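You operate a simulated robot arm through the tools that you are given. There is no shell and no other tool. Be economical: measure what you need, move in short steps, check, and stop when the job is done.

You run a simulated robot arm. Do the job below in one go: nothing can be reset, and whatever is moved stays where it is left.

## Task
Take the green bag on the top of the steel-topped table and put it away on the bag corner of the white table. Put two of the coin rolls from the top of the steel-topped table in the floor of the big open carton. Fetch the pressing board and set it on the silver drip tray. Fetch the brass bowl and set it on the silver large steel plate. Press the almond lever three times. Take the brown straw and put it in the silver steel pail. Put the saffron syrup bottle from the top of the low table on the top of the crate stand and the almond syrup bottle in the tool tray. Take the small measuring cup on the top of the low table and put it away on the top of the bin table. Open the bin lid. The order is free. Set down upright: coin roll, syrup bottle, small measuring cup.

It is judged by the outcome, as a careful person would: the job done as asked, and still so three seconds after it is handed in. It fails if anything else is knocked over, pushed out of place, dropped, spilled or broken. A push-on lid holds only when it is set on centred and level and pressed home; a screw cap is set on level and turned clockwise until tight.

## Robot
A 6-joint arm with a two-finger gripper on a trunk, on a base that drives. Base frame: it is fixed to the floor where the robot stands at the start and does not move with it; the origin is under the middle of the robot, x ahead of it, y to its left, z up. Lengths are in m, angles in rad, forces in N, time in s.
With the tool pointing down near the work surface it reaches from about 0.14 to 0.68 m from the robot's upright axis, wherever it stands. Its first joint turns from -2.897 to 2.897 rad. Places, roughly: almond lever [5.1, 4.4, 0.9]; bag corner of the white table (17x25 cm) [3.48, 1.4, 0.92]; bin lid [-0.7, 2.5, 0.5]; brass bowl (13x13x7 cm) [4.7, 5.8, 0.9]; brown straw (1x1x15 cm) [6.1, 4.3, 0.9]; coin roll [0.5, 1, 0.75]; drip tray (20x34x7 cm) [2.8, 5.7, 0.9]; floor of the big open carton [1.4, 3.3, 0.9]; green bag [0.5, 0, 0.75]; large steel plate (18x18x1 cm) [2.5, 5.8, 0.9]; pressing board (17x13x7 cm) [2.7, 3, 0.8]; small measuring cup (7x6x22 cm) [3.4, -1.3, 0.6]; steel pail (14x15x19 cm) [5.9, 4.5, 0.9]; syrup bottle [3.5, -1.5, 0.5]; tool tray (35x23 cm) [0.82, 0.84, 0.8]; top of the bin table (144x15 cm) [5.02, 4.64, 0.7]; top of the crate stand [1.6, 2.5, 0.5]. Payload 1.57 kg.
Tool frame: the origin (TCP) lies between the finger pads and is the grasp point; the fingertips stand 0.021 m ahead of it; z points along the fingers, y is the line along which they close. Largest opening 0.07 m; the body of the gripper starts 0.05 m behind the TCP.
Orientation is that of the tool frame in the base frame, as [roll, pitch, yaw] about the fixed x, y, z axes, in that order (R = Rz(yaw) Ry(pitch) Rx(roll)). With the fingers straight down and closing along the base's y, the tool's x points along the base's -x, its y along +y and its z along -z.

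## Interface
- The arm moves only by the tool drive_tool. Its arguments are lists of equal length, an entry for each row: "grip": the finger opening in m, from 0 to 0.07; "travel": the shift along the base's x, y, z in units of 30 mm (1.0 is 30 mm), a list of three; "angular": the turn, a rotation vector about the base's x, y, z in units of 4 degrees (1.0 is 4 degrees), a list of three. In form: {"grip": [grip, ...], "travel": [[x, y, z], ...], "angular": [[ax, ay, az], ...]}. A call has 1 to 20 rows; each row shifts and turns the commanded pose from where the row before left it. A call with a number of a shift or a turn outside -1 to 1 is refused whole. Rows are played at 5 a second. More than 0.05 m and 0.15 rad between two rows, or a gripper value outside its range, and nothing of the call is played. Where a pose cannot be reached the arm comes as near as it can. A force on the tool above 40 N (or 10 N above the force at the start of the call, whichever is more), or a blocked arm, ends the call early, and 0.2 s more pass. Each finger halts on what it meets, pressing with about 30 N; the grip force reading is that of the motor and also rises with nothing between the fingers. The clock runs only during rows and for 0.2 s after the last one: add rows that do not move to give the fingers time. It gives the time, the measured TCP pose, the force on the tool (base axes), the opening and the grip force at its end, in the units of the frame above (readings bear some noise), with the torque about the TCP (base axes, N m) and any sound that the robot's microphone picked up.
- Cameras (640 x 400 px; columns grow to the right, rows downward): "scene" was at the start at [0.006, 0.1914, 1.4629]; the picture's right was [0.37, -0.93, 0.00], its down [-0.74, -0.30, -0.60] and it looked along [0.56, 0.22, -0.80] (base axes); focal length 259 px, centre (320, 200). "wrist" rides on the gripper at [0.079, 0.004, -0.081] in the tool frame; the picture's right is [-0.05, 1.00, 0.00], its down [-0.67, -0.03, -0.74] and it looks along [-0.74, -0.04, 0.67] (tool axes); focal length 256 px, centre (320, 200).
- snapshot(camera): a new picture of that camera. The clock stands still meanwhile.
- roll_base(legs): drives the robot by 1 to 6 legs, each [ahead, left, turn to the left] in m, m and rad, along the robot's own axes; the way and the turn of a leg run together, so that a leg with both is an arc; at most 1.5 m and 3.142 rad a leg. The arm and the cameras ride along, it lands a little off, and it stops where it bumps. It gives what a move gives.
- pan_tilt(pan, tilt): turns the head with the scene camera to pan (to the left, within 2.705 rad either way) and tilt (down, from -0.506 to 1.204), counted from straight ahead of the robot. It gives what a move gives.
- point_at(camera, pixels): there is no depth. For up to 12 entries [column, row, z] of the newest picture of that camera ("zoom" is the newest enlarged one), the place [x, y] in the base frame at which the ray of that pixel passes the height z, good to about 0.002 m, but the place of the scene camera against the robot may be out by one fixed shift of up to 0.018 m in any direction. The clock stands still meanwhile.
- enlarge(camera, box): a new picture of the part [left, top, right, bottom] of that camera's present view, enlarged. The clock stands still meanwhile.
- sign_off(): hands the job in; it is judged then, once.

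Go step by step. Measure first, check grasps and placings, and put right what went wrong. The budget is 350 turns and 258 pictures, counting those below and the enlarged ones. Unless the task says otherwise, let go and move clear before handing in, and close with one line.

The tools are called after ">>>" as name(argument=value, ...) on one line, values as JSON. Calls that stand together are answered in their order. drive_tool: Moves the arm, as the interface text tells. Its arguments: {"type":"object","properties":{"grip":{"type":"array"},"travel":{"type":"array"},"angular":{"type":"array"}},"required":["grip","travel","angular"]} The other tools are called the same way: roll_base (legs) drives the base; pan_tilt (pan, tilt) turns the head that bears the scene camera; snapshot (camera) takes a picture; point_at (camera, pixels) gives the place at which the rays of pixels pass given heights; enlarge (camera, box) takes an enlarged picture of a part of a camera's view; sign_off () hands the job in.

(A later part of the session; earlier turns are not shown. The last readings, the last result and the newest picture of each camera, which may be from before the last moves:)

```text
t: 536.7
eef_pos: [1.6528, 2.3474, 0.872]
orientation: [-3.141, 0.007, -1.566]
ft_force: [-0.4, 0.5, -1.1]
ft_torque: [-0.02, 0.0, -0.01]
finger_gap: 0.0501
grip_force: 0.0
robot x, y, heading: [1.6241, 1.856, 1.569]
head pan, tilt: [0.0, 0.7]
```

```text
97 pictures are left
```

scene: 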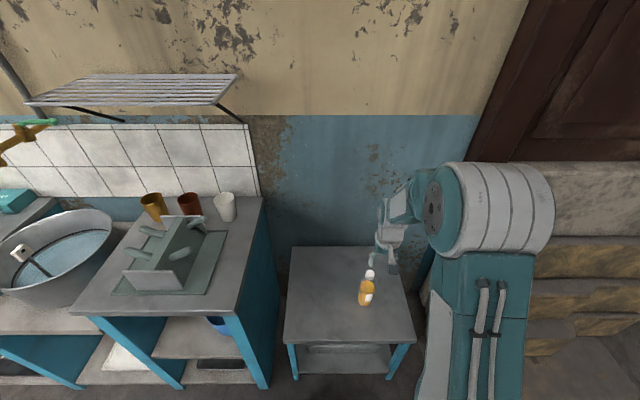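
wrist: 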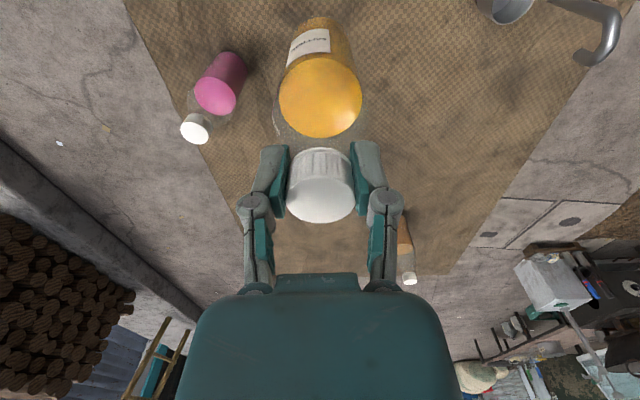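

Saffron bottle stands on the crate stand. Next the bin lid at (−0.7,2.5): tuck and strafe left.

>>> drive_tool(grip=[0.03, 0.03, 0.03, 0.03, 0.03, 0.03, 0.03], travel=[[0, -1, 1], [0, -1, 1], [0, -1, 1], [0, -1, 1], [0, -1, 1], [0, -1, 1], [0, -0.5, 1]], angular=[[0, 0, 0], [0, 0, 0], [0, 0, 0], [0, 0, 0], [0, 0, 0], [0, 0, 0], [0, 0, 0]])

>>> roll_base(legs=[[-0.1, 0, 0], [0, 1.4, 0], [0, 0.9, 0]])

>>> pan_tilt(pan=0.0, tilt=0.75)

>>> snapshot(camera="scene")

```text
t: 538.3
eef_pos: [1.6531, 2.1525, 1.0826]
orientation: [3.141, 0.009, -1.565]
ft_force: [0.1, -0.5, 0.1]
ft_torque: [0.0, 0.04, -0.05]
finger_gap: 0.03
grip_force: 0.1
robot x, y, heading: [1.6272, 1.858, 1.572]
head pan, tilt: [0.0, 0.7]
```

```text
t: 550.5
eef_pos: [-0.6635, 2.0868, 1.0818]
orientation: [3.14, 0.011, -1.597]
ft_force: [-0.2, -0.8, 0.6]
ft_torque: [0.01, 0.02, 0.02]
finger_gap: 0.0297
grip_force: 0.1
robot x, y, heading: [-0.7021, 1.7955, 1.537]
head pan, tilt: [0.0, 0.7]
```

```text
t: 551.1
eef_pos: [-0.6658, 2.088, 1.0813]
orientation: [-3.141, 0.012, -1.596]
ft_force: [-1.0, -0.1, 0.5]
ft_torque: [0.03, 0.02, 0.02]
finger_gap: 0.0298
grip_force: 0.1
robot x, y, heading: [-0.6953, 1.7955, 1.54]
head pan, tilt: [0.0, 0.75]
```

```text
96 pictures are left
```

scene: 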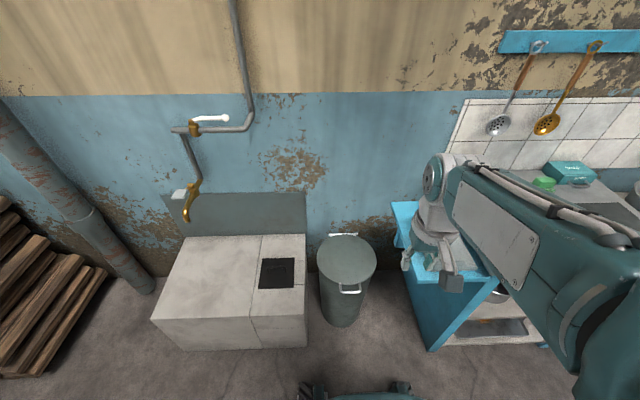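

Bin at (347,260): front handle at (350,289), hinge bar at the back (342,235). Zoom and measure.

>>> enlarge(camera="scene", box=[290, 220, 410, 330])

>>> point_at(camera="scene", pixels=[[350, 291, 0.52], [347, 260, 0.55], [318, 262, 0.55], [376, 262, 0.55], [342, 325, 0.0], [306, 345, 0.3], [430, 350, 0]])

```text
3.64 times, centred on (350, 275) of scene
```

zoom: 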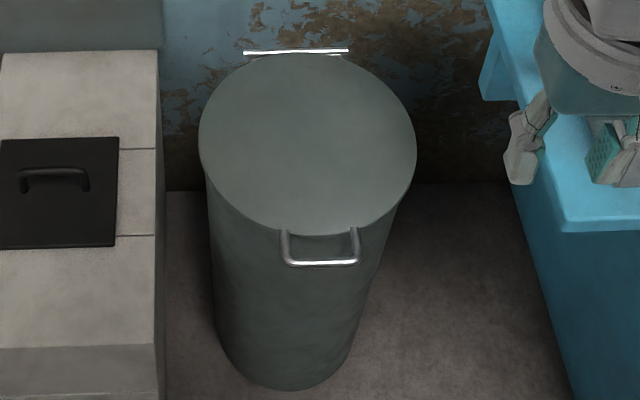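

```text
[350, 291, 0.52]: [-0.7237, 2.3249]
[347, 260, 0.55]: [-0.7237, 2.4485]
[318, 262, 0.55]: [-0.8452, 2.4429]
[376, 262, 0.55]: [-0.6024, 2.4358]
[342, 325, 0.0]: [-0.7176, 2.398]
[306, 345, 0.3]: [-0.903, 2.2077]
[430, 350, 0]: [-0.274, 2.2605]
```

I'll grip the front bar from above (fingers closing along y) and lift it along the hinge arc. Rotate the tool −90° and descend over it.

>>> drive_tool(grip=[0.04, 0.04, 0.04, 0.04, 0.04, 0.04, 0.04, 0.04, 0.04, 0.04, 0.04, 0.04, 0.04, 0.04, 0.04, 0.04, 0.04, 0.04, 0.04, 0.04], travel=[[-0.09, 0.2, -0.383], [-0.09, 0.2, -0.383], [-0.09, 0.2, -0.383], [-0.09, 0.2, -0.383], [-0.09, 0.2, -0.383], [-0.09, 0.2, -0.383], [-0.09, 0.2, -0.383], [-0.09, 0.2, -0.383], [-0.09, 0.2, -0.383], [-0.09, 0.2, -0.383], [-0.09, 0.2, -0.383], [-0.09, 0.2, -0.383], [-0.09, 0.2, -0.383], [-0.09, 0.2, -0.383], [-0.09, 0.2, -0.383], [-0.09, 0.2, -0.383], [-0.09, 0.2, -0.383], [-0.09, 0.2, -0.383], [-0.09, 0.2, -0.383], [-0.09, 0.2, -0.383]], angular=[[0, 0, -1], [0, 0, -1], [0, 0, -1], [0, 0, -1], [0, 0, -1], [0, 0, -1], [0, 0, -1], [0, 0, -1], [0, 0, -1], [0, 0, -1], [0, 0, -1], [0, 0, -1], [0, 0, -1], [0, 0, -1], [0, 0, -1], [0, 0, -1], [0, 0, -1], [0, 0, -1], [0, 0, -1], [0, 0, -1]])

>>> drive_tool(grip=[0.04, 0.04, 0.04], travel=[[0, 0, 0], [0, 0, 0], [0, 0, 0]], angular=[[0, 0, -1], [0, 0, -1], [0, 0, -0.1]])

>>> snapshot(camera="wrist")

```text
t: 555.4
eef_pos: [-0.7203, 2.2088, 0.8511]
orientation: [-3.139, 0.011, -2.995]
ft_force: [-0.4, 0.4, 0.4]
ft_torque: [0.0, -0.03, 0.03]
finger_gap: 0.0399
grip_force: 0.1
robot x, y, heading: [-0.7028, 1.7921, 1.536]
head pan, tilt: [0.0, 0.75]
```

```text
t: 556.1
eef_pos: [-0.7208, 2.2082, 0.8527]
orientation: [-3.14, 0.012, -3.141]
ft_force: [0.2, 0.2, 1.5]
ft_torque: [-0.02, 0.01, 0.0]
finger_gap: 0.0402
grip_force: 0.1
robot x, y, heading: [-0.7012, 1.7959, 1.54]
head pan, tilt: [0.0, 0.75]
```

```text
94 pictures are left
```

wrist: 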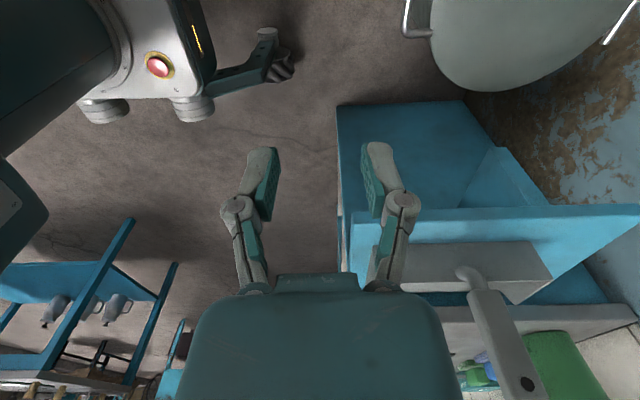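

>>> point_at(camera="wrist", pixels=[[408, 33, 0.5], [408, 33, 0.55], [430, 20, 0.53], [487, 92, 0.55], [487, 92, 0.5]])

>>> drive_tool(grip=[0.04, 0.04, 0.04, 0.04, 0.04], travel=[[-0.8, 0.6, 0], [-0.8, 0.6, 0], [-0.8, 0.6, 0], [-0.8, 0.6, 0], [0, 0, 0]], angular=[[0, 0, 0], [0, 0, 0], [0, 0, 0], [0, 0, 0], [0, 0, 0]])

>>> snapshot(camera="wrist")

```text
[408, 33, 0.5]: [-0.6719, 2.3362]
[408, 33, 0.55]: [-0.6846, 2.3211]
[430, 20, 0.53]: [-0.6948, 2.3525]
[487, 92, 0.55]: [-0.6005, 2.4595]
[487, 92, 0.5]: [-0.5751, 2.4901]
```

```text
t: 557.4
eef_pos: [-0.8157, 2.2775, 0.8498]
orientation: [-3.14, 0.011, -3.141]
ft_force: [0.7, -0.2, -0.3]
ft_torque: [0.01, -0.01, 0.0]
finger_gap: 0.04
grip_force: 0.0
robot x, y, heading: [-0.7021, 1.7931, 1.538]
head pan, tilt: [0.0, 0.75]
```

```text
93 pictures are left
```

wrist: 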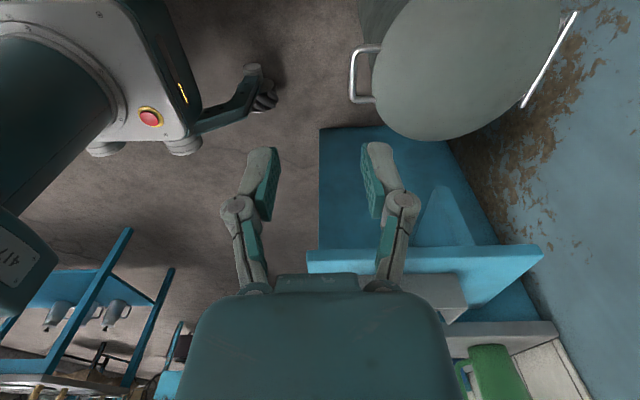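

>>> point_at(camera="wrist", pixels=[[355, 100, 0.5], [355, 100, 0.55], [355, 100, 0.6], [355, 75, 0.55], [355, 75, 0.6], [376, 72, 0.6], [550, 60, 0.6], [447, 138, 0.6]])

```text
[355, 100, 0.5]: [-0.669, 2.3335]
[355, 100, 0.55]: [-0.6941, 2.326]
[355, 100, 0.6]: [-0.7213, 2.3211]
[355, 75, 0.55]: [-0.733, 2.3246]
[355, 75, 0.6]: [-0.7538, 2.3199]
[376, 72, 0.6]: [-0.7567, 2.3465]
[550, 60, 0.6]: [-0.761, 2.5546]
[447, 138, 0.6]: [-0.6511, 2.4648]
```

Handle bar ≈(−0.718,2.328,0.513), loop gap ≈26 mm, hinge y≈2.565. Tilt the tool 30° forward and go to pre-grasp.

>>> drive_tool(grip=[0.026, 0.026, 0.026, 0.026, 0.026, 0.026, 0.026, 0.026, 0.026, 0.026, 0.026], travel=[[0.326, 0.02, -0.85], [0.326, 0.02, -0.85], [0.326, 0.02, -0.85], [0.326, 0.02, -0.85], [0.326, 0.02, -0.85], [0.326, 0.02, -0.85], [0.326, 0.02, -0.85], [0.326, 0.02, -0.85], [0.326, 0.02, -0.85], [0.326, 0.02, -0.85], [0, 0, 0]], angular=[[0.75, 0, 0], [0.75, 0, 0], [0.75, 0, 0], [0.75, 0, 0], [0.75, 0, 0], [0.75, 0, 0], [0.75, 0, 0], [0.75, 0, 0], [0.75, 0, 0], [0.75, 0, 0], [0, 0, 0]])

>>> snapshot(camera="wrist")

```text
t: 559.8
eef_pos: [-0.7191, 2.3051, 0.6118]
orientation: [2.618, 0.013, 3.137]
ft_force: [0.2, -0.1, 0.2]
ft_torque: [-0.03, -0.01, 0.01]
finger_gap: 0.026
grip_force: 0.0
out of reach, approached as far as the arm can: row 6, 7, 8
robot x, y, heading: [-0.7007, 1.7937, 1.539]
head pan, tilt: [0.0, 0.75]
```

```text
92 pictures are left
```

wrist: 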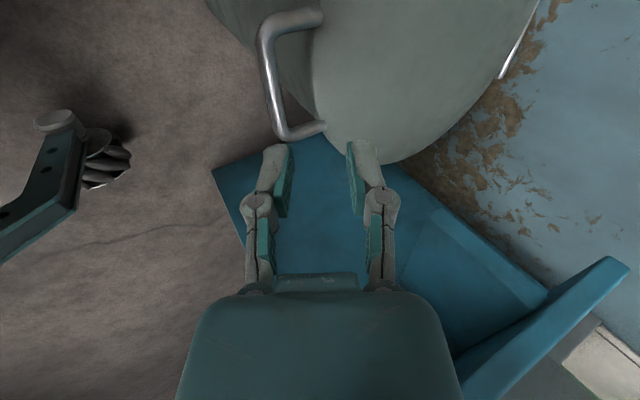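

The approach line passes 34 mm too far in; shift −y 34 mm and advance halfway to re-check.

>>> drive_tool(grip=[0.026, 0.026, 0.026, 0.026, 0.026], travel=[[0, -0.57, 0], [0, -0.57, 0], [0, 0.5, -0.866], [0, 0.5, -0.866], [0, 0, 0]], angular=[[0, 0, 0], [0, 0, 0], [0, 0, 0], [0, 0, 0], [0, 0, 0]])

>>> snapshot(camera="wrist")

```text
t: 561.0
eef_pos: [-0.7208, 2.3023, 0.5593]
orientation: [2.62, 0.011, 3.138]
ft_force: [0.2, -0.8, -0.2]
ft_torque: [0.0, -0.01, 0.02]
finger_gap: 0.0259
grip_force: 0.0
robot x, y, heading: [-0.7011, 1.7959, 1.537]
head pan, tilt: [0.0, 0.75]
```

```text
91 pictures are left
```

wrist: 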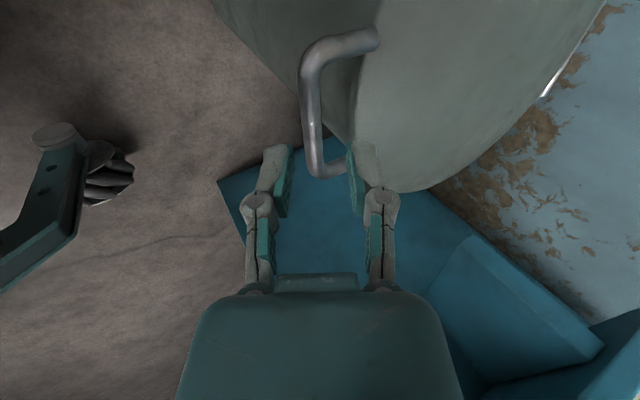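

Bar centre (310,115): 6 mm off and lid edge is ~23 mm from it, so narrow the opening to 18 mm, shift −y 6 mm and advance.

>>> drive_tool(grip=[0.018, 0.018, 0.018, 0.018, 0.018], travel=[[0, -0.22, 0], [0, 0.25, -0.433], [0, 0.25, -0.433], [0, 0.2, -0.346], [0, 0, 0]], angular=[[0, 0, 0], [0, 0, 0], [0, 0, 0], [0, 0, 0], [0, 0, 0]])

>>> snapshot(camera="wrist")

```text
t: 562.1
eef_pos: [-0.7181, 2.313, 0.5234]
orientation: [2.618, 0.01, 3.138]
ft_force: [-0.2, 0.2, -0.5]
ft_torque: [-0.04, 0.0, -0.01]
finger_gap: 0.018
grip_force: 0.2
robot x, y, heading: [-0.6985, 1.7913, 1.541]
head pan, tilt: [0.0, 0.75]
```

```text
90 pictures are left
```

wrist: 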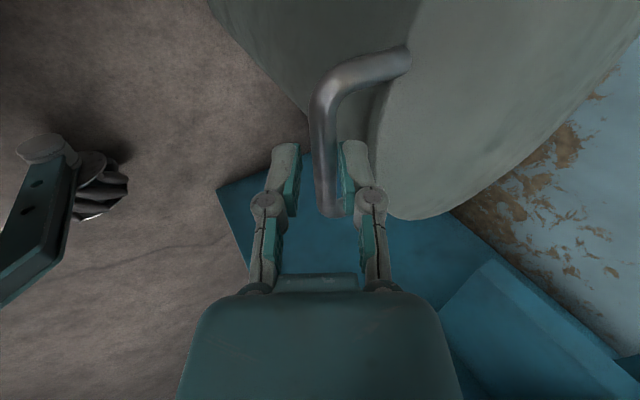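

Fingers straddle the bar. Close on it.

>>> drive_tool(grip=[0, 0, 0, 0], travel=[[0, 0.05, -0.09], [0, 0, 0], [0, 0, 0], [0, 0, 0]], angular=[[0, 0, 0], [0, 0, 0], [0, 0, 0], [0, 0, 0]])

>>> drive_tool(grip=[0, 0, 0, 0, 0], travel=[[0, 0, 0.5], [0, 0.05, 0.5], [0, 0.1, 0.5], [0, 0.1, 0.5], [0, 0, 0]], angular=[[0, 0, 0], [0, 0, 0], [-0.5, 0, 0], [-0.5, 0, 0], [0, 0, 0]])

>>> snapshot(camera="scene")

```text
t: 563.1
eef_pos: [-0.7181, 2.3167, 0.5215]
orientation: [2.615, 0.011, 3.138]
ft_force: [0.2, 7.1, 26.0]
ft_torque: [0.29, 0.03, -0.02]
finger_gap: 0.0115
grip_force: 32.0
robot x, y, heading: [-0.7006, 1.7933, 1.535]
head pan, tilt: [0.0, 0.75]
```

```text
t: 564.4
eef_pos: [-0.7191, 2.3243, 0.5811]
orientation: [2.692, 0.01, 3.141]
ft_force: [2.8, 10.4, -4.1]
ft_torque: [0.12, 0.4, 0.2]
finger_gap: 0.0112
grip_force: 31.7
robot x, y, heading: [-0.7047, 1.7944, 1.542]
head pan, tilt: [0.0, 0.75]
```

```text
89 pictures are left
```

scene: 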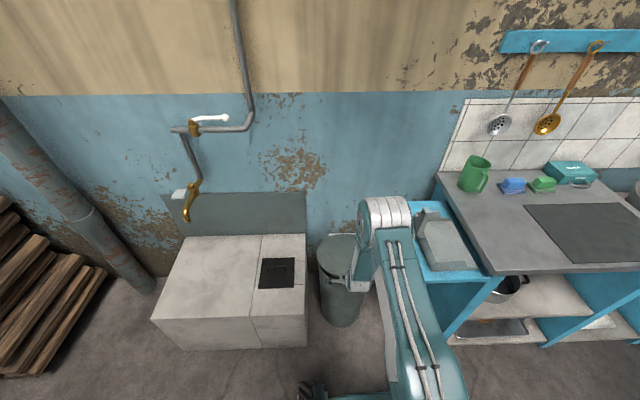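

The lid is rising with the bar. Follow the hinge arc for the first half.

>>> drive_tool(grip=[0, 0, 0, 0, 0, 0, 0], travel=[[0, 0.22, 0.72], [0, 0.31, 0.73], [0, 0.38, 0.69], [0, 0.44, 0.65], [0, 0.51, 0.6], [0, 0.57, 0.55], [0, 0, 0]], angular=[[0, 0, 0], [0, 0, 0], [0, 0, 0], [0, 0, 0], [0, 0, 0], [0, 0, 0], [0, 0, 0]])

>>> snapshot(camera="wrist")

```text
t: 566.0
eef_pos: [-0.7154, 2.3986, 0.6995]
orientation: [2.685, 0.01, 3.134]
ft_force: [7.6, -15.1, 12.1]
ft_torque: [0.0, -0.22, -0.06]
finger_gap: 0.0107
grip_force: 32.1
robot x, y, heading: [-0.7024, 1.7919, 1.538]
head pan, tilt: [0.0, 0.75]
```

```text
88 pictures are left
```

wrist: 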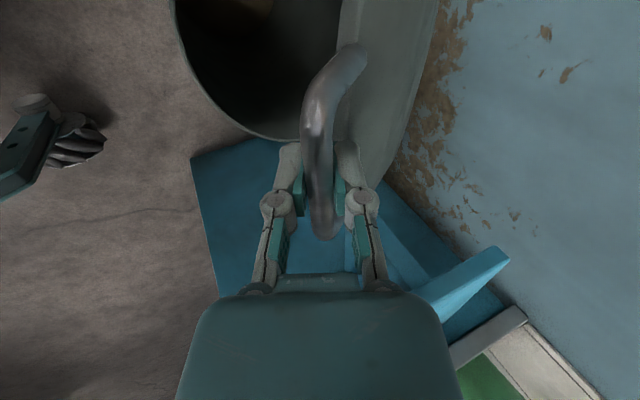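

Lid is about half open. Continue the arc.

>>> drive_tool(grip=[0, 0, 0, 0, 0, 0, 0], travel=[[0, 0.62, 0.49], [0, 0.67, 0.43], [0, 0.7, 0.36], [0, 0.74, 0.29], [0, 0.76, 0.21], [0, 0.78, 0.13], [0, 0, 0]], angular=[[0, 0, 0], [0, 0, 0], [0, 0, 0], [0, 0, 0], [0, 0, 0], [0, 0, 0], [0, 0, 0]])

>>> snapshot(camera="wrist")

>>> snapshot(camera="scene")

```text
t: 566.9
eef_pos: [-0.714, 2.4368, 0.7247]
orientation: [2.678, 0.12, -2.989]
ft_force: [-9.5, -15.6, 20.5]
ft_torque: [0.57, -0.31, -0.78]
finger_gap: 0.0146
grip_force: 32.2
out of reach, approached as far as the arm can: row 1, 2, 3
robot x, y, heading: [-0.7005, 1.7937, 1.535]
head pan, tilt: [0.0, 0.75]
stopped in row 4: the force on the tool passed its limit at 64 N (the readings are from after the stop); the commanded pose is now the measured one
```

```text
87 pictures are left
```

wrist: 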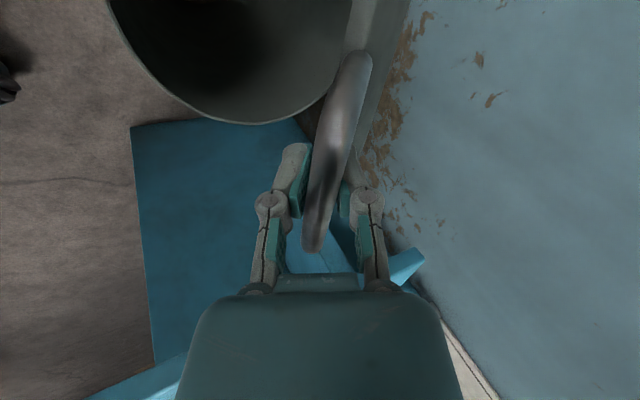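

```text
86 pictures are left
```

scene: 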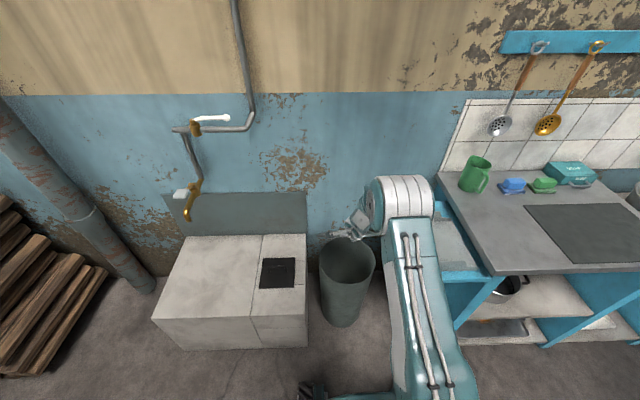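

Fingers have become nearly coplanar with the loop, so gripping can't go further. Open slightly and see if the lid stays.

>>> drive_tool(grip=[0.02, 0.03, 0.03, 0.03], travel=[[0, 0, 0], [0, 0, 0], [0, 0, 0], [0, 0, 0]], angular=[[0, 0, 0], [0, 0, 0], [0, 0, 0], [0, 0, 0]])

>>> snapshot(camera="wrist")

```text
t: 567.9
eef_pos: [-0.7118, 2.4387, 0.7226]
orientation: [2.679, 0.12, -2.99]
ft_force: [0.3, -0.8, -0.4]
ft_torque: [0.04, -0.02, 0.0]
finger_gap: 0.0308
grip_force: 0.4
robot x, y, heading: [-0.7018, 1.795, 1.539]
head pan, tilt: [0.0, 0.75]
```

```text
85 pictures are left
```

wrist: 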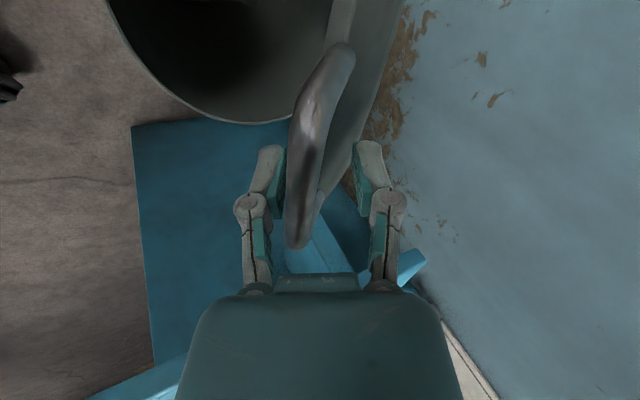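

The bar now leans on the front finger. Push the lid back by driving the base 0.1 m ahead.

>>> roll_base(legs=[[0.1, 0, 0]])

>>> snapshot(camera="wrist")

>>> snapshot(camera="scene")

```text
t: 568.9
eef_pos: [-0.7106, 2.4968, 0.7252]
orientation: [2.676, 0.122, -2.989]
ft_force: [0.5, -7.4, 11.9]
ft_torque: [-0.06, 0.16, 0.07]
finger_gap: 0.0301
grip_force: 0.2
robot x, y, heading: [-0.7008, 1.8519, 1.538]
head pan, tilt: [0.0, 0.75]
stopped in leg 1: the force on the tool passed its limit at 87 N (the readings are from after the stop); the commanded pose is now the measured one
```

```text
84 pictures are left
```

wrist: 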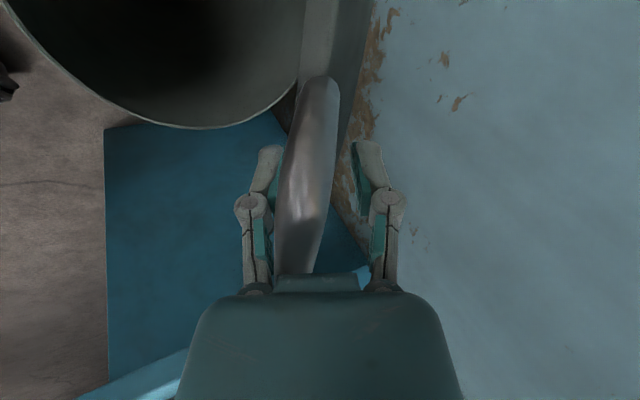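

```text
83 pictures are left
```

scene: 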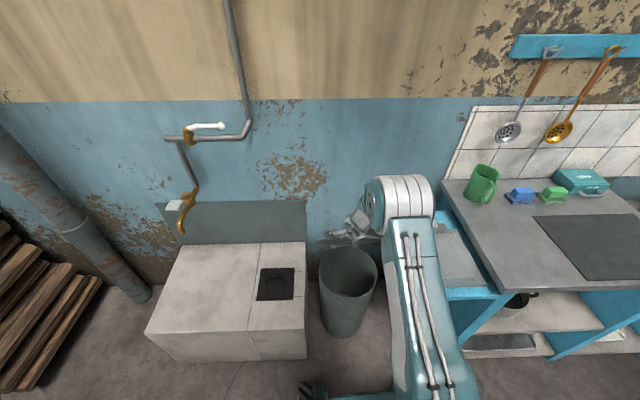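

The bar reached the palm. Raise slightly while tilting the tool further forward (gaining reach), then push on.

>>> drive_tool(grip=[0.03, 0.03, 0.03, 0.03, 0.03, 0.03, 0.03, 0.03, 0.03], travel=[[0, 0, 0.4], [0, 0, 0.4], [0, 0.1, 0.2], [0, 0.2, 0.1], [0, 0.3, 0], [0, 0.3, 0], [0, 0.4, 0], [0, 0.4, 0], [0, 0, 0]], angular=[[0, 0, 0], [0.9, 0, 0], [0.9, 0, 0], [0.9, 0, 0], [0.9, 0, 0], [0.9, 0, 0], [0.9, 0, 0], [0.9, 0, 0], [0, 0, 0]])

>>> snapshot(camera="wrist")

```text
t: 570.9
eef_pos: [-0.6986, 2.5175, 0.7418]
orientation: [2.502, 0.197, -3.05]
ft_force: [0.6, -1.4, -0.6]
ft_torque: [-0.02, 0.0, 0.02]
finger_gap: 0.0305
grip_force: 0.2
out of reach, approached as far as the arm can: row 2, 3, 4, 5, 6, 7
robot x, y, heading: [-0.7011, 1.8467, 1.54]
head pan, tilt: [0.0, 0.75]
```

```text
82 pictures are left
```

wrist: 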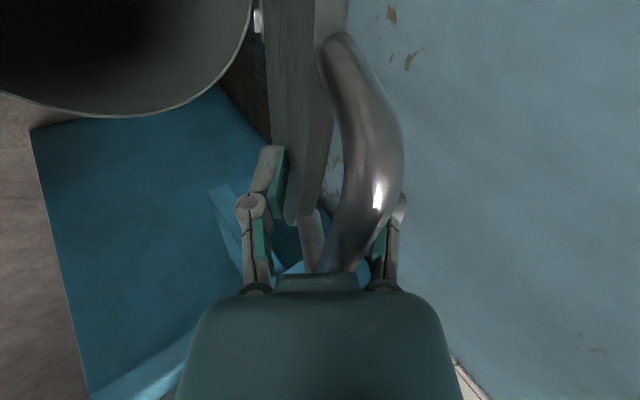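

The lid looks past vertical with the handle leaning to the wall. Open wide and withdraw straight up carefully.

>>> drive_tool(grip=[0.06, 0.07, 0.07, 0.07, 0.07, 0.07], travel=[[0, 0, 0], [0, 0, 0], [0, 0, 0.5], [0, 0, 0.6], [0, 0, 0.6], [0, 0, 0.6]], angular=[[0, 0, 0], [0, 0, 0], [0, 0, 0], [-0.5, 0, 0], [-0.5, 0, 0], [-0.5, 0, 0]])

>>> snapshot(camera="wrist")

```text
t: 572.3
eef_pos: [-0.6986, 2.5165, 0.8104]
orientation: [2.608, 0.19, -3.026]
ft_force: [-1.2, -0.6, 0.1]
ft_torque: [-0.01, 0.01, -0.02]
finger_gap: 0.0702
grip_force: 0.0
robot x, y, heading: [-0.6981, 1.8487, 1.533]
head pan, tilt: [0.0, 0.75]
```

```text
81 pictures are left
```

wrist: 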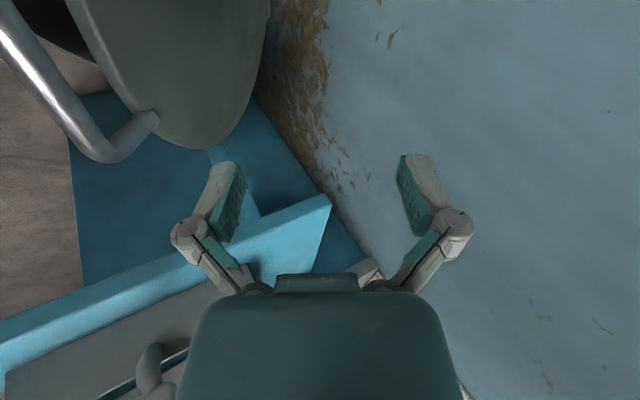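

The lid wasn't past vertical and is swinging back. Check its state.

>>> drive_tool(grip=[0, 0, 0, 0, 0, 0], travel=[[0, -0.8, 0.3], [0, -0.8, 0.3], [0, -0.8, 0.2], [0, -0.8, 0], [0, -0.8, 0], [0, 0, 0]], angular=[[0, 0, 0], [0, 0, 0], [0, 0, 0], [0, 0, 0], [0, 0, 0], [0, 0, 0]])

>>> enlarge(camera="scene", box=[240, 200, 440, 350])

```text
t: 573.7
eef_pos: [-0.6984, 2.3969, 0.8354]
orientation: [2.608, 0.188, -3.031]
ft_force: [0.1, 0.6, -0.3]
ft_torque: [-0.01, 0.01, 0.03]
finger_gap: 0.0
grip_force: 28.4
robot x, y, heading: [-0.7013, 1.85, 1.536]
head pan, tilt: [0.0, 0.75]
```

```text
2.67 times, centred on (340, 275) of scene
```

zoom: 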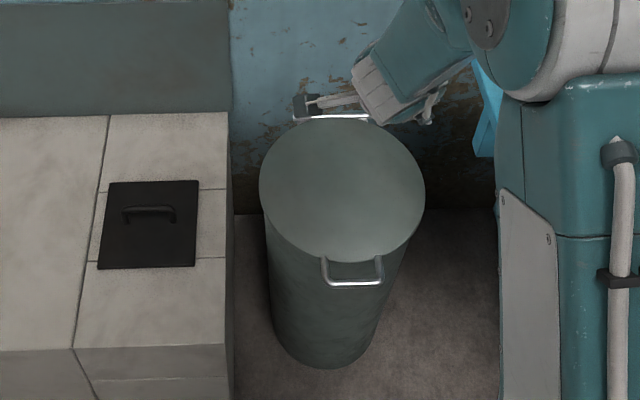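

Lid closed again. New plan: lift the bar from below with closed, nearly horizontal fingers, then push the lid's underside past vertical. Re-orient the tool in front of the bin.

>>> drive_tool(grip=[0, 0, 0, 0, 0, 0, 0, 0, 0, 0, 0, 0], travel=[[-0.1, -0.8, 0], [-0.1, -0.8, 0], [-0.1, -0.8, 0], [-0.1, -0.8, -0.3], [-0.1, -0.8, -0.5], [-0.1, -0.8, -0.7], [0, -0.6, -0.8], [0, -0.4, -0.8], [0, 0, -0.8], [0, 0, -0.8], [0, 0, -0.8], [0, 0, 0]], angular=[[0.9, 0.3, -0.18], [0.9, 0.3, -0.18], [0.9, 0.3, -0.18], [0.9, 0.3, -0.18], [0.9, 0.3, -0.18], [0.9, 0.3, -0.18], [0.9, 0.3, -0.18], [0.9, 0.3, -0.18], [0.9, 0.3, -0.18], [0.5, 0, 0], [0, 0, 0], [0, 0, 0]])

>>> snapshot(camera="wrist")

```text
t: 576.3
eef_pos: [-0.7193, 2.2527, 0.6574]
orientation: [2.002, 0.004, 3.078]
ft_force: [-0.9, -0.1, 0.2]
ft_torque: [-0.01, -0.02, 0.0]
finger_gap: 0.0
grip_force: 27.9
out of reach, approached as far as the arm can: row 5, 6, 7
robot x, y, heading: [-0.701, 1.8491, 1.539]
head pan, tilt: [0.0, 0.75]
```

```text
79 pictures are left
```

wrist: 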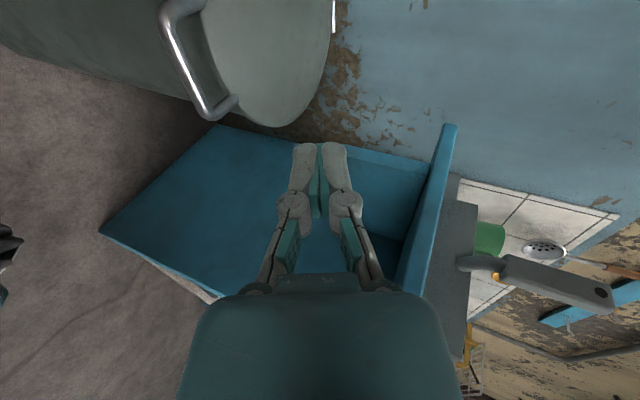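

Go down in front of the bar, then forward beneath it.

>>> drive_tool(grip=[0, 0, 0, 0, 0, 0, 0, 0, 0, 0, 0], travel=[[0, -0.3, -0.9], [0, -0.2, -0.9], [0, 0, -0.9], [0, 0, -0.9], [0, 0, -0.9], [0, 0, -0.9], [0, 0.7, 0], [0, 0.7, 0], [0, 0.7, 0], [0, 0.4, 0], [0, 0, 0]], angular=[[0, 0, 0], [0, 0, 0], [0, 0, 0], [0, 0, 0], [0, 0, 0], [0, 0, 0], [0, 0, 0], [0, 0, 0], [0, 0, 0], [0, 0, 0], [0, 0, 0]])

>>> snapshot(camera="wrist")

```text
t: 578.7
eef_pos: [-0.7201, 2.3137, 0.4936]
orientation: [2.004, 0.005, 3.078]
ft_force: [0.0, -0.6, -0.8]
ft_torque: [0.06, 0.03, -0.04]
finger_gap: 0.0
grip_force: 28.3
robot x, y, heading: [-0.6993, 1.8534, 1.537]
head pan, tilt: [0.0, 0.75]
```

```text
78 pictures are left
```

wrist: 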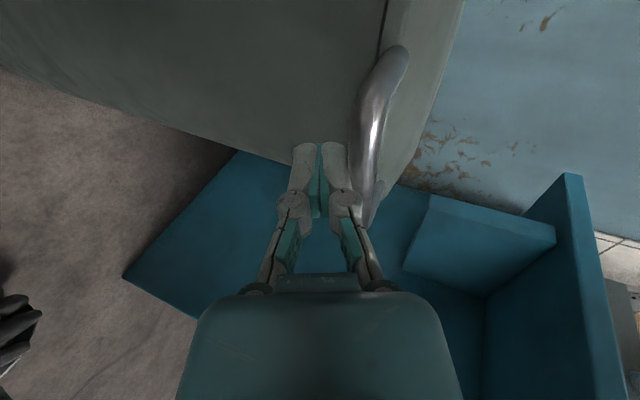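

The bar is just above the fingers. Lift it along the arc.

>>> drive_tool(grip=[0, 0, 0, 0, 0, 0, 0], travel=[[0, 0, 0.5], [0, 0.05, 0.6], [0, 0.1, 0.6], [0, 0.15, 0.7], [0, 0.2, 0.7], [0, 0.25, 0.7], [0, 0, 0]], angular=[[0, 0, 0], [0, 0, 0], [0, 0, 0], [0, 0, 0], [0, 0, 0], [0, 0, 0], [0, 0, 0]])

>>> snapshot(camera="wrist")

```text
t: 580.3
eef_pos: [-0.72, 2.3371, 0.6106]
orientation: [2.002, 0.003, 3.079]
ft_force: [-0.8, 0.0, 0.0]
ft_torque: [0.03, 0.03, 0.03]
finger_gap: 0.0
grip_force: 29.0
robot x, y, heading: [-0.7018, 1.8547, 1.54]
head pan, tilt: [0.0, 0.75]
```

```text
77 pictures are left
```

wrist: 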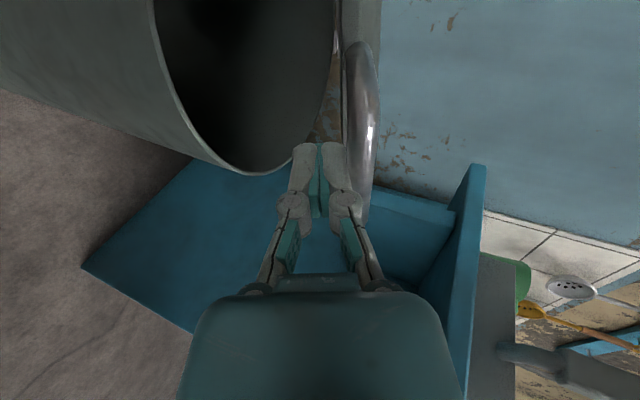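

Lid is riding on the fingers. Push forward under it.

>>> drive_tool(grip=[0, 0, 0, 0, 0, 0, 0, 0], travel=[[0, 0.5, 0.5], [0, 0.7, 0.4], [0, 0.8, 0.3], [0, 0.8, 0.2], [0, 0.8, 0.1], [0, 0.8, 0], [0, 0.8, 0], [0, 0, 0]], angular=[[0, 0, 0], [0, 0, 0], [0, 0, 0], [0, 0, 0], [0, 0, 0], [0, 0, 0], [0, 0, 0], [0, 0, 0]])

>>> snapshot(camera="wrist")

```text
t: 582.1
eef_pos: [-0.7222, 2.492, 0.6552]
orientation: [2.005, 0.004, 3.078]
ft_force: [-0.9, -1.1, -2.0]
ft_torque: [-0.01, 0.02, 0.02]
finger_gap: 0.0
grip_force: 28.0
robot x, y, heading: [-0.6996, 1.8542, 1.54]
head pan, tilt: [0.0, 0.75]
```

```text
76 pictures are left
```

wrist: 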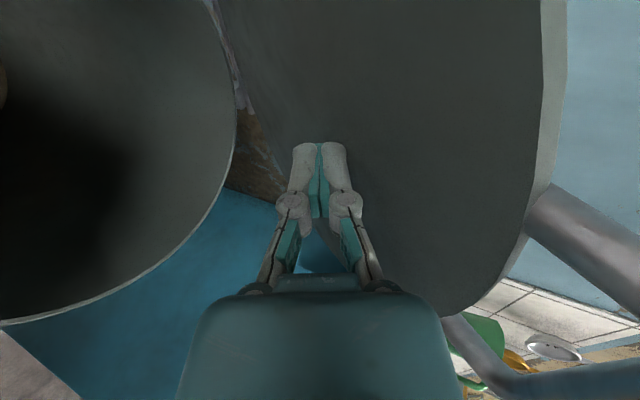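

Excellent — lid at ~70° with its underside ahead. Push on past vertical.

>>> drive_tool(grip=[0, 0, 0, 0, 0, 0], travel=[[0, 0.7, 0.1], [0, 0.7, 0.1], [0, 0.7, 0], [0, 0.7, 0], [0, 0.5, 0], [0, 0, 0]], angular=[[0, 0, 0], [0, 0, 0], [0, 0, 0], [0, 0, 0], [0, 0, 0], [0, 0, 0]])

>>> snapshot(camera="wrist")

```text
t: 583.5
eef_pos: [-0.7184, 2.5936, 0.6597]
orientation: [2.005, 0.003, 3.079]
ft_force: [-0.2, 0.1, -0.1]
ft_torque: [-0.01, 0.01, -0.04]
finger_gap: 0.0
grip_force: 29.2
robot x, y, heading: [-0.701, 1.8517, 1.542]
head pan, tilt: [0.0, 0.75]
```

```text
75 pictures are left
```

wrist: 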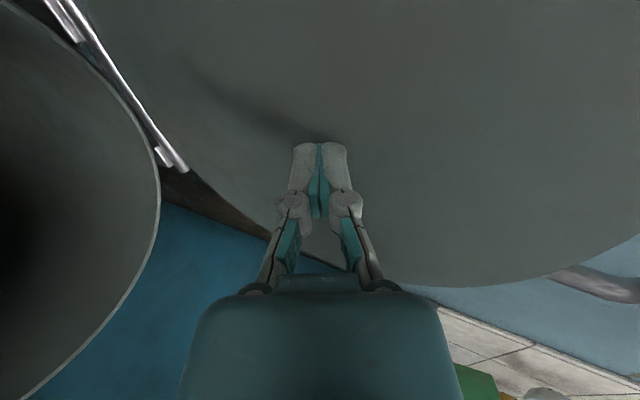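

The lid now leans back free of contact. Withdraw and check.

>>> drive_tool(grip=[0, 0, 0, 0, 0, 0, 0, 0, 0, 0, 0], travel=[[0, -0.9, 0], [0, -0.9, 0], [0, -0.9, 0], [0, -0.9, 0.2], [0, -0.9, 0.2], [0, -0.9, 0.4], [0, -0.9, 0.6], [0, -0.9, 0.8], [0, -0.9, 0.8], [0, -0.9, 0.8], [0, 0, 0]], angular=[[0, 0, 0], [0, 0, 0], [0, 0, 0], [0, 0, 0], [0, 0, 0], [0, 0, 0], [0, 0, 0], [0, 0, 0], [0, 0, 0], [0, 0, 0], [0, 0, 0]])

>>> enlarge(camera="scene", box=[220, 160, 460, 340])

```text
t: 585.9
eef_pos: [-0.7171, 2.3203, 0.7746]
orientation: [2.003, 0.003, 3.079]
ft_force: [-0.4, -0.4, 0.7]
ft_torque: [0.0, -0.01, 0.01]
finger_gap: 0.0
grip_force: 28.8
robot x, y, heading: [-0.7001, 1.853, 1.542]
head pan, tilt: [0.0, 0.75]
```

```text
2.22 times, centred on (340, 250) of scene
```

zoom: 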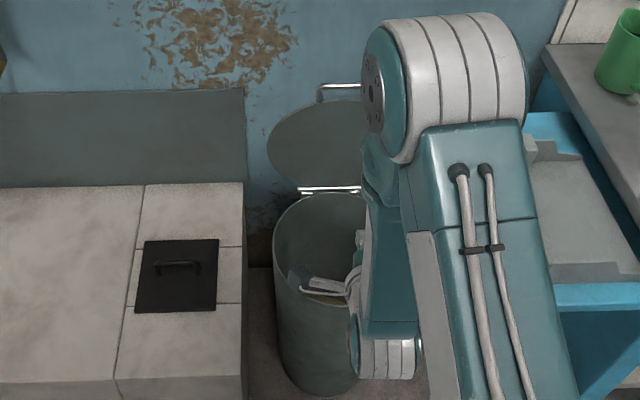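

Bin lid is open, leaning back against the wall. Now bring the tool upright and forward-looking, then go to the coin rolls.

>>> drive_tool(grip=[0.05, 0.05, 0.05, 0.05, 0.05, 0.05, 0.05, 0.05, 0.05, 0.05, 0.05, 0.05, 0.05, 0.05, 0.05, 0.05, 0.05, 0.05, 0.05, 0.05], travel=[[0, -0.4, 0.6], [0, -0.4, 0.6], [0, -0.4, 0.6], [0, -0.4, 0.6], [0, -0.4, 0.6], [0, -0.4, 0.6], [0, -0.4, 0.6], [0, -0.4, 0.6], [0, -0.4, 0.6], [0, -0.4, 0.6], [0, -0.4, 0.6], [0, -0.4, 0.6], [0, -0.4, 0.6], [0, -0.2, 0.6], [0, 0, 0.6], [0, 0, 0.6], [0, 0, 0.5], [0, 0, 0], [0, 0, 0], [0, 0, 0]], angular=[[-0.96, 0, 0], [-0.96, 0, 0], [-0.96, 0, 0], [-0.96, 0, 0], [-0.96, 0, 0], [-0.96, 0, 0], [-0.96, 0, 0], [-0.96, 0, 0], [-0.96, 0, 0], [-0.96, 0, 0], [-0.96, 0, 0], [-0.96, 0, 0], [-0.96, 0, 0], [-0.96, 0, 0], [-0.96, 0, 0], [-0.96, 0, 0], [-0.96, 0, 0], [0, 0, 1], [0, 0, 1], [0, 0, 1]])

>>> drive_tool(grip=[0.05, 0.05, 0.05, 0.05, 0.05, 0.05, 0.05, 0.05, 0.05, 0.05, 0.05, 0.05, 0.05, 0.05, 0.05, 0.05, 0.05, 0.05, 0.05, 0.05], travel=[[0, 0, 0], [0, 0, 0], [0, 0, 0], [0, 0, 0], [0, 0, 0], [0, 0, 0], [0, 0, 0], [0, 0, 0], [0, 0, 0], [0, 0, 0], [0, 0, 0], [0, 0, 0], [0, 0, 0], [0, 0, 0], [0, 0, 0], [0, 0, 0], [0, 0, 0], [0, 0, 0], [0, 0, 0], [0, 0, 0]], angular=[[0, 0, 1], [0, 0, 1], [0, 0, 1], [0, 0, 1], [0, 0, 1], [0, 0, 1], [0, 0, 1], [0, 0, 1], [0, 0, 1], [0, 0, 1], [0, 0, 1], [0, 0, 1], [0, 0, 1], [0, 0, 1], [0, 0, 1], [0, 0, 1], [0, 0, 1], [0, 0, 1], [0, 0, 1], [0, 0, 1]])

>>> roll_base(legs=[[-0.2, 0, 0], [0, 0, 1.57], [0, 0, 1.57], [0, 1.25, 0]])

>>> snapshot(camera="wrist")

```text
t: 590.1
eef_pos: [-0.7429, 2.1987, 1.0018]
orientation: [3.02, 0.201, -2.971]
ft_force: [-0.4, 1.2, 0.3]
ft_torque: [0.0, 0.04, 0.02]
finger_gap: 0.0497
grip_force: 0.1
out of reach, approached as far as the arm can: row 3, 4, 5, 7, 9, 10, 14, 15, 16, 17
robot x, y, heading: [-0.6977, 1.8513, 1.54]
head pan, tilt: [0.0, 0.75]
```

```text
t: 594.3
eef_pos: [-0.8639, 2.1507, 0.83]
orientation: [3.04, 0.211, -1.576]
ft_force: [0.1, 0.4, 0.3]
ft_torque: [-0.02, -0.01, 0.01]
finger_gap: 0.0502
grip_force: 0.0
out of reach, approached as far as the arm can: row 1, 2, 3, 4, 5, 6, 7, 8, 9, 10, 11, 12, 13, 14, 15, 16, 17, 18, 19, 20
robot x, y, heading: [-0.7003, 1.8533, 1.54]
head pan, tilt: [0.0, 0.75]
```

```text
t: 609.5
eef_pos: [0.7244, 1.3508, 0.8297]
orientation: [3.038, 0.211, 1.596]
ft_force: [0.5, -1.0, 0.3]
ft_torque: [-0.01, 0.03, 0.02]
finger_gap: 0.0499
grip_force: 0.0
robot x, y, heading: [0.5518, 1.6468, -1.571]
head pan, tilt: [0.0, 0.75]
```

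```text
73 pictures are left
```

wrist: 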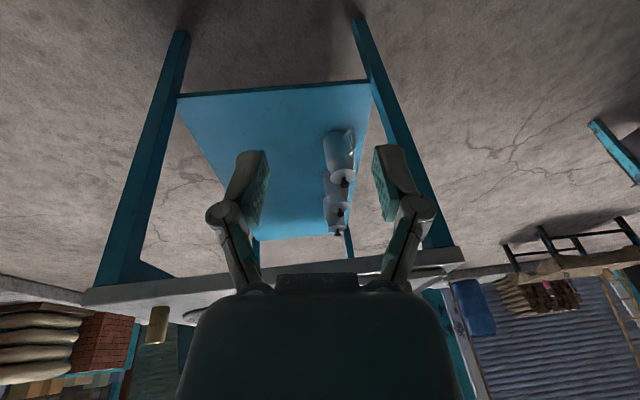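

The arm settled in an awkward posture (tool low and tilted). Back the base off a little and raise the tool to recover.

>>> roll_base(legs=[[-0.15, 0, 0]])

>>> drive_tool(grip=[0.05, 0.05, 0.05, 0.05, 0.05, 0.05], travel=[[0, 0, 1], [0, 0, 1], [0, 0, 1], [0, 0, 1], [0, 0, 1], [0, 0, 0]], angular=[[0, 0, 0], [0, 0, 0], [0, 0, 0], [0, 0, 0], [0, 0, 0], [0, 0, 0]])

>>> pan_tilt(pan=0.0, tilt=0.7)

>>> snapshot(camera="scene")

```text
t: 610.9
eef_pos: [0.7246, 1.503, 0.8307]
orientation: [3.038, 0.21, 1.593]
ft_force: [0.4, -0.1, 0.2]
ft_torque: [0.05, -0.01, -0.01]
finger_gap: 0.05
grip_force: 0.1
robot x, y, heading: [0.5541, 1.7955, -1.567]
head pan, tilt: [0.0, 0.75]
```

```text
t: 612.3
eef_pos: [0.7607, 1.5382, 0.9144]
orientation: [3.058, 0.243, 1.592]
ft_force: [-1.0, -0.9, 0.0]
ft_torque: [0.0, 0.0, 0.01]
finger_gap: 0.0498
grip_force: 0.1
out of reach, approached as far as the arm can: row 1, 2, 3, 4, 5
robot x, y, heading: [0.5503, 1.7983, -1.571]
head pan, tilt: [0.0, 0.75]
```

```text
t: 613.0
eef_pos: [0.7603, 1.5384, 0.9143]
orientation: [3.058, 0.243, 1.594]
ft_force: [-0.8, 0.2, -0.3]
ft_torque: [-0.01, 0.0, 0.01]
finger_gap: 0.05
grip_force: 0.0
robot x, y, heading: [0.5508, 1.7977, -1.568]
head pan, tilt: [0.0, 0.7]
```

```text
72 pictures are left
```

scene: 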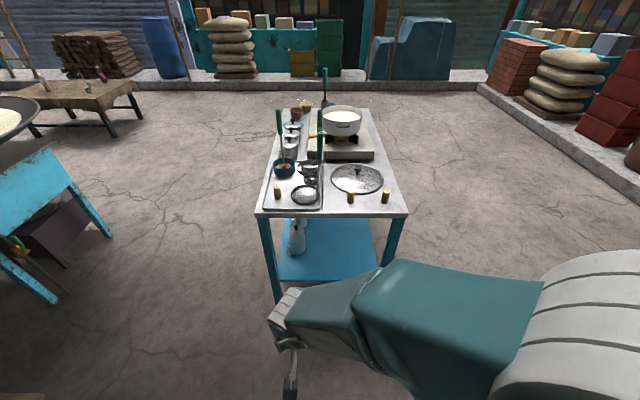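

The elbow has dropped into a different branch. Turn to face open space and stretch the arm straight up-forward to recover.

>>> roll_base(legs=[[0, 0, 1.57]])

>>> drive_tool(grip=[0.05, 0.05, 0.05, 0.05, 0.05, 0.05, 0.05, 0.05, 0.05, 0.05, 0.05, 0.05], travel=[[1, -0.5, 0.3], [1, -0.5, 0.3], [1, -0.5, 0.3], [1, -0.5, 0.3], [1, -0.3, 0.3], [1, 0, 0.3], [1, 0, 0.3], [1, 0, 0.3], [1, 0, 0.3], [1, 0, 0.3], [1, 0, 0.3], [0, 0, 0]], angular=[[0, 0, 0], [0, 0, 0], [0, 0, 0], [0, 0, 0], [0, 0, 0], [0, 0, 0], [0, 0, 0], [0, 0, 0], [0, 0, 0], [0, 0, 0], [0, 0, 0], [0, 0, 0]])

>>> snapshot(camera="scene")

```text
t: 617.3
eef_pos: [0.8018, 2.0179, 0.9146]
orientation: [3.06, 0.244, -3.076]
ft_force: [-0.1, 0.5, 0.3]
ft_torque: [0.03, -0.05, -0.02]
finger_gap: 0.0503
grip_force: 0.0
robot x, y, heading: [0.555, 1.7952, 0.048]
head pan, tilt: [0.0, 0.7]
```

```text
t: 619.9
eef_pos: [1.0218, 2.0274, 0.8665]
orientation: [3.114, 0.299, -3.078]
ft_force: [0.4, -0.6, 0.0]
ft_torque: [0.01, 0.0, -0.02]
finger_gap: 0.0499
grip_force: 0.2
out of reach, approached as far as the arm can: row 1, 2, 3, 4, 5, 6, 7, 8, 9, 10, 11
robot x, y, heading: [0.5537, 1.7988, 0.052]
head pan, tilt: [0.0, 0.7]
```

```text
71 pictures are left
```

scene: 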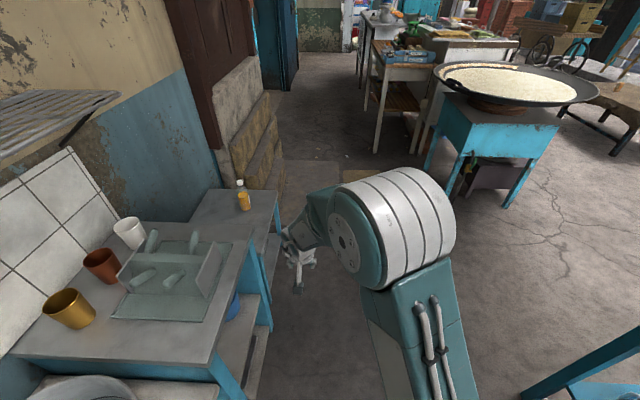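

Some wrist joint is at its limit. Undo the last 90° yaw to unwind.

>>> drive_tool(grip=[0.05, 0.05, 0.05, 0.05, 0.05, 0.05, 0.05, 0.05, 0.05, 0.05, 0.05, 0.05, 0.05, 0.05, 0.05, 0.05, 0.05, 0.05, 0.05, 0.05], travel=[[0, 0, 0], [0, 0, 0], [0, 0, 0], [0, 0, 0], [0, 0, 0], [0, 0, 0], [0, 0, 0], [0, 0, 0], [0, 0, 0], [0, 0, 0], [0, 0, 0], [0, 0, 0], [0, 0, 0], [0, 0, 0], [0, 0, 0], [0, 0, 0], [0, 0, 0], [0, 0, 0], [0, 0, 0], [0, 0, 0]], angular=[[0, 0, -1], [0, 0, -1], [0, 0, -1], [0, 0, -1], [0, 0, -1], [0, 0, -1], [0, 0, -1], [0, 0, -1], [0, 0, -1], [0, 0, -1], [0, 0, -1], [0, 0, -1], [0, 0, -1], [0, 0, -1], [0, 0, -1], [0, 0, -1], [0, 0, -1], [0, 0, -1], [0, 0, -1], [0, 0, -1]])

```text
t: 624.1
eef_pos: [1.0196, 2.0257, 0.8657]
orientation: [3.093, 0.283, 1.808]
ft_force: [0.1, -0.1, 0.3]
ft_torque: [0.0, -0.02, 0.04]
finger_gap: 0.0501
grip_force: 0.1
robot x, y, heading: [0.554, 1.797, 0.052]
head pan, tilt: [0.0, 0.7]
```

Pose is consistent now. Level the tool and raise.

>>> drive_tool(grip=[0.05, 0.05, 0.05, 0.05, 0.05, 0.05, 0.05, 0.05], travel=[[0, 0, 0], [0, 0, 0], [0, 0, 0], [0, 0, 0.2], [0, 0, 0.4], [0, 0, 0.6], [0, 0, 0.6], [0, 0, 0.6]], angular=[[0.62, 0.27, 0], [0.62, 0.27, 0], [0.62, 0.27, 0], [0.62, 0.27, 0], [0.62, 0.27, 0], [0.62, 0.27, 0], [0, 0, 0], [0, 0, 0]])

```text
t: 625.9
eef_pos: [1.0048, 2.0096, 0.8924]
orientation: [3.087, 0.19, 1.815]
ft_force: [-1.1, -0.1, 0.5]
ft_torque: [-0.02, 0.02, 0.02]
finger_gap: 0.0501
grip_force: 0.0
out of reach, approached as far as the arm can: row 3, 4, 5, 6, 7, 8
robot x, y, heading: [0.5533, 1.7964, 0.047]
head pan, tilt: [0.0, 0.7]
```

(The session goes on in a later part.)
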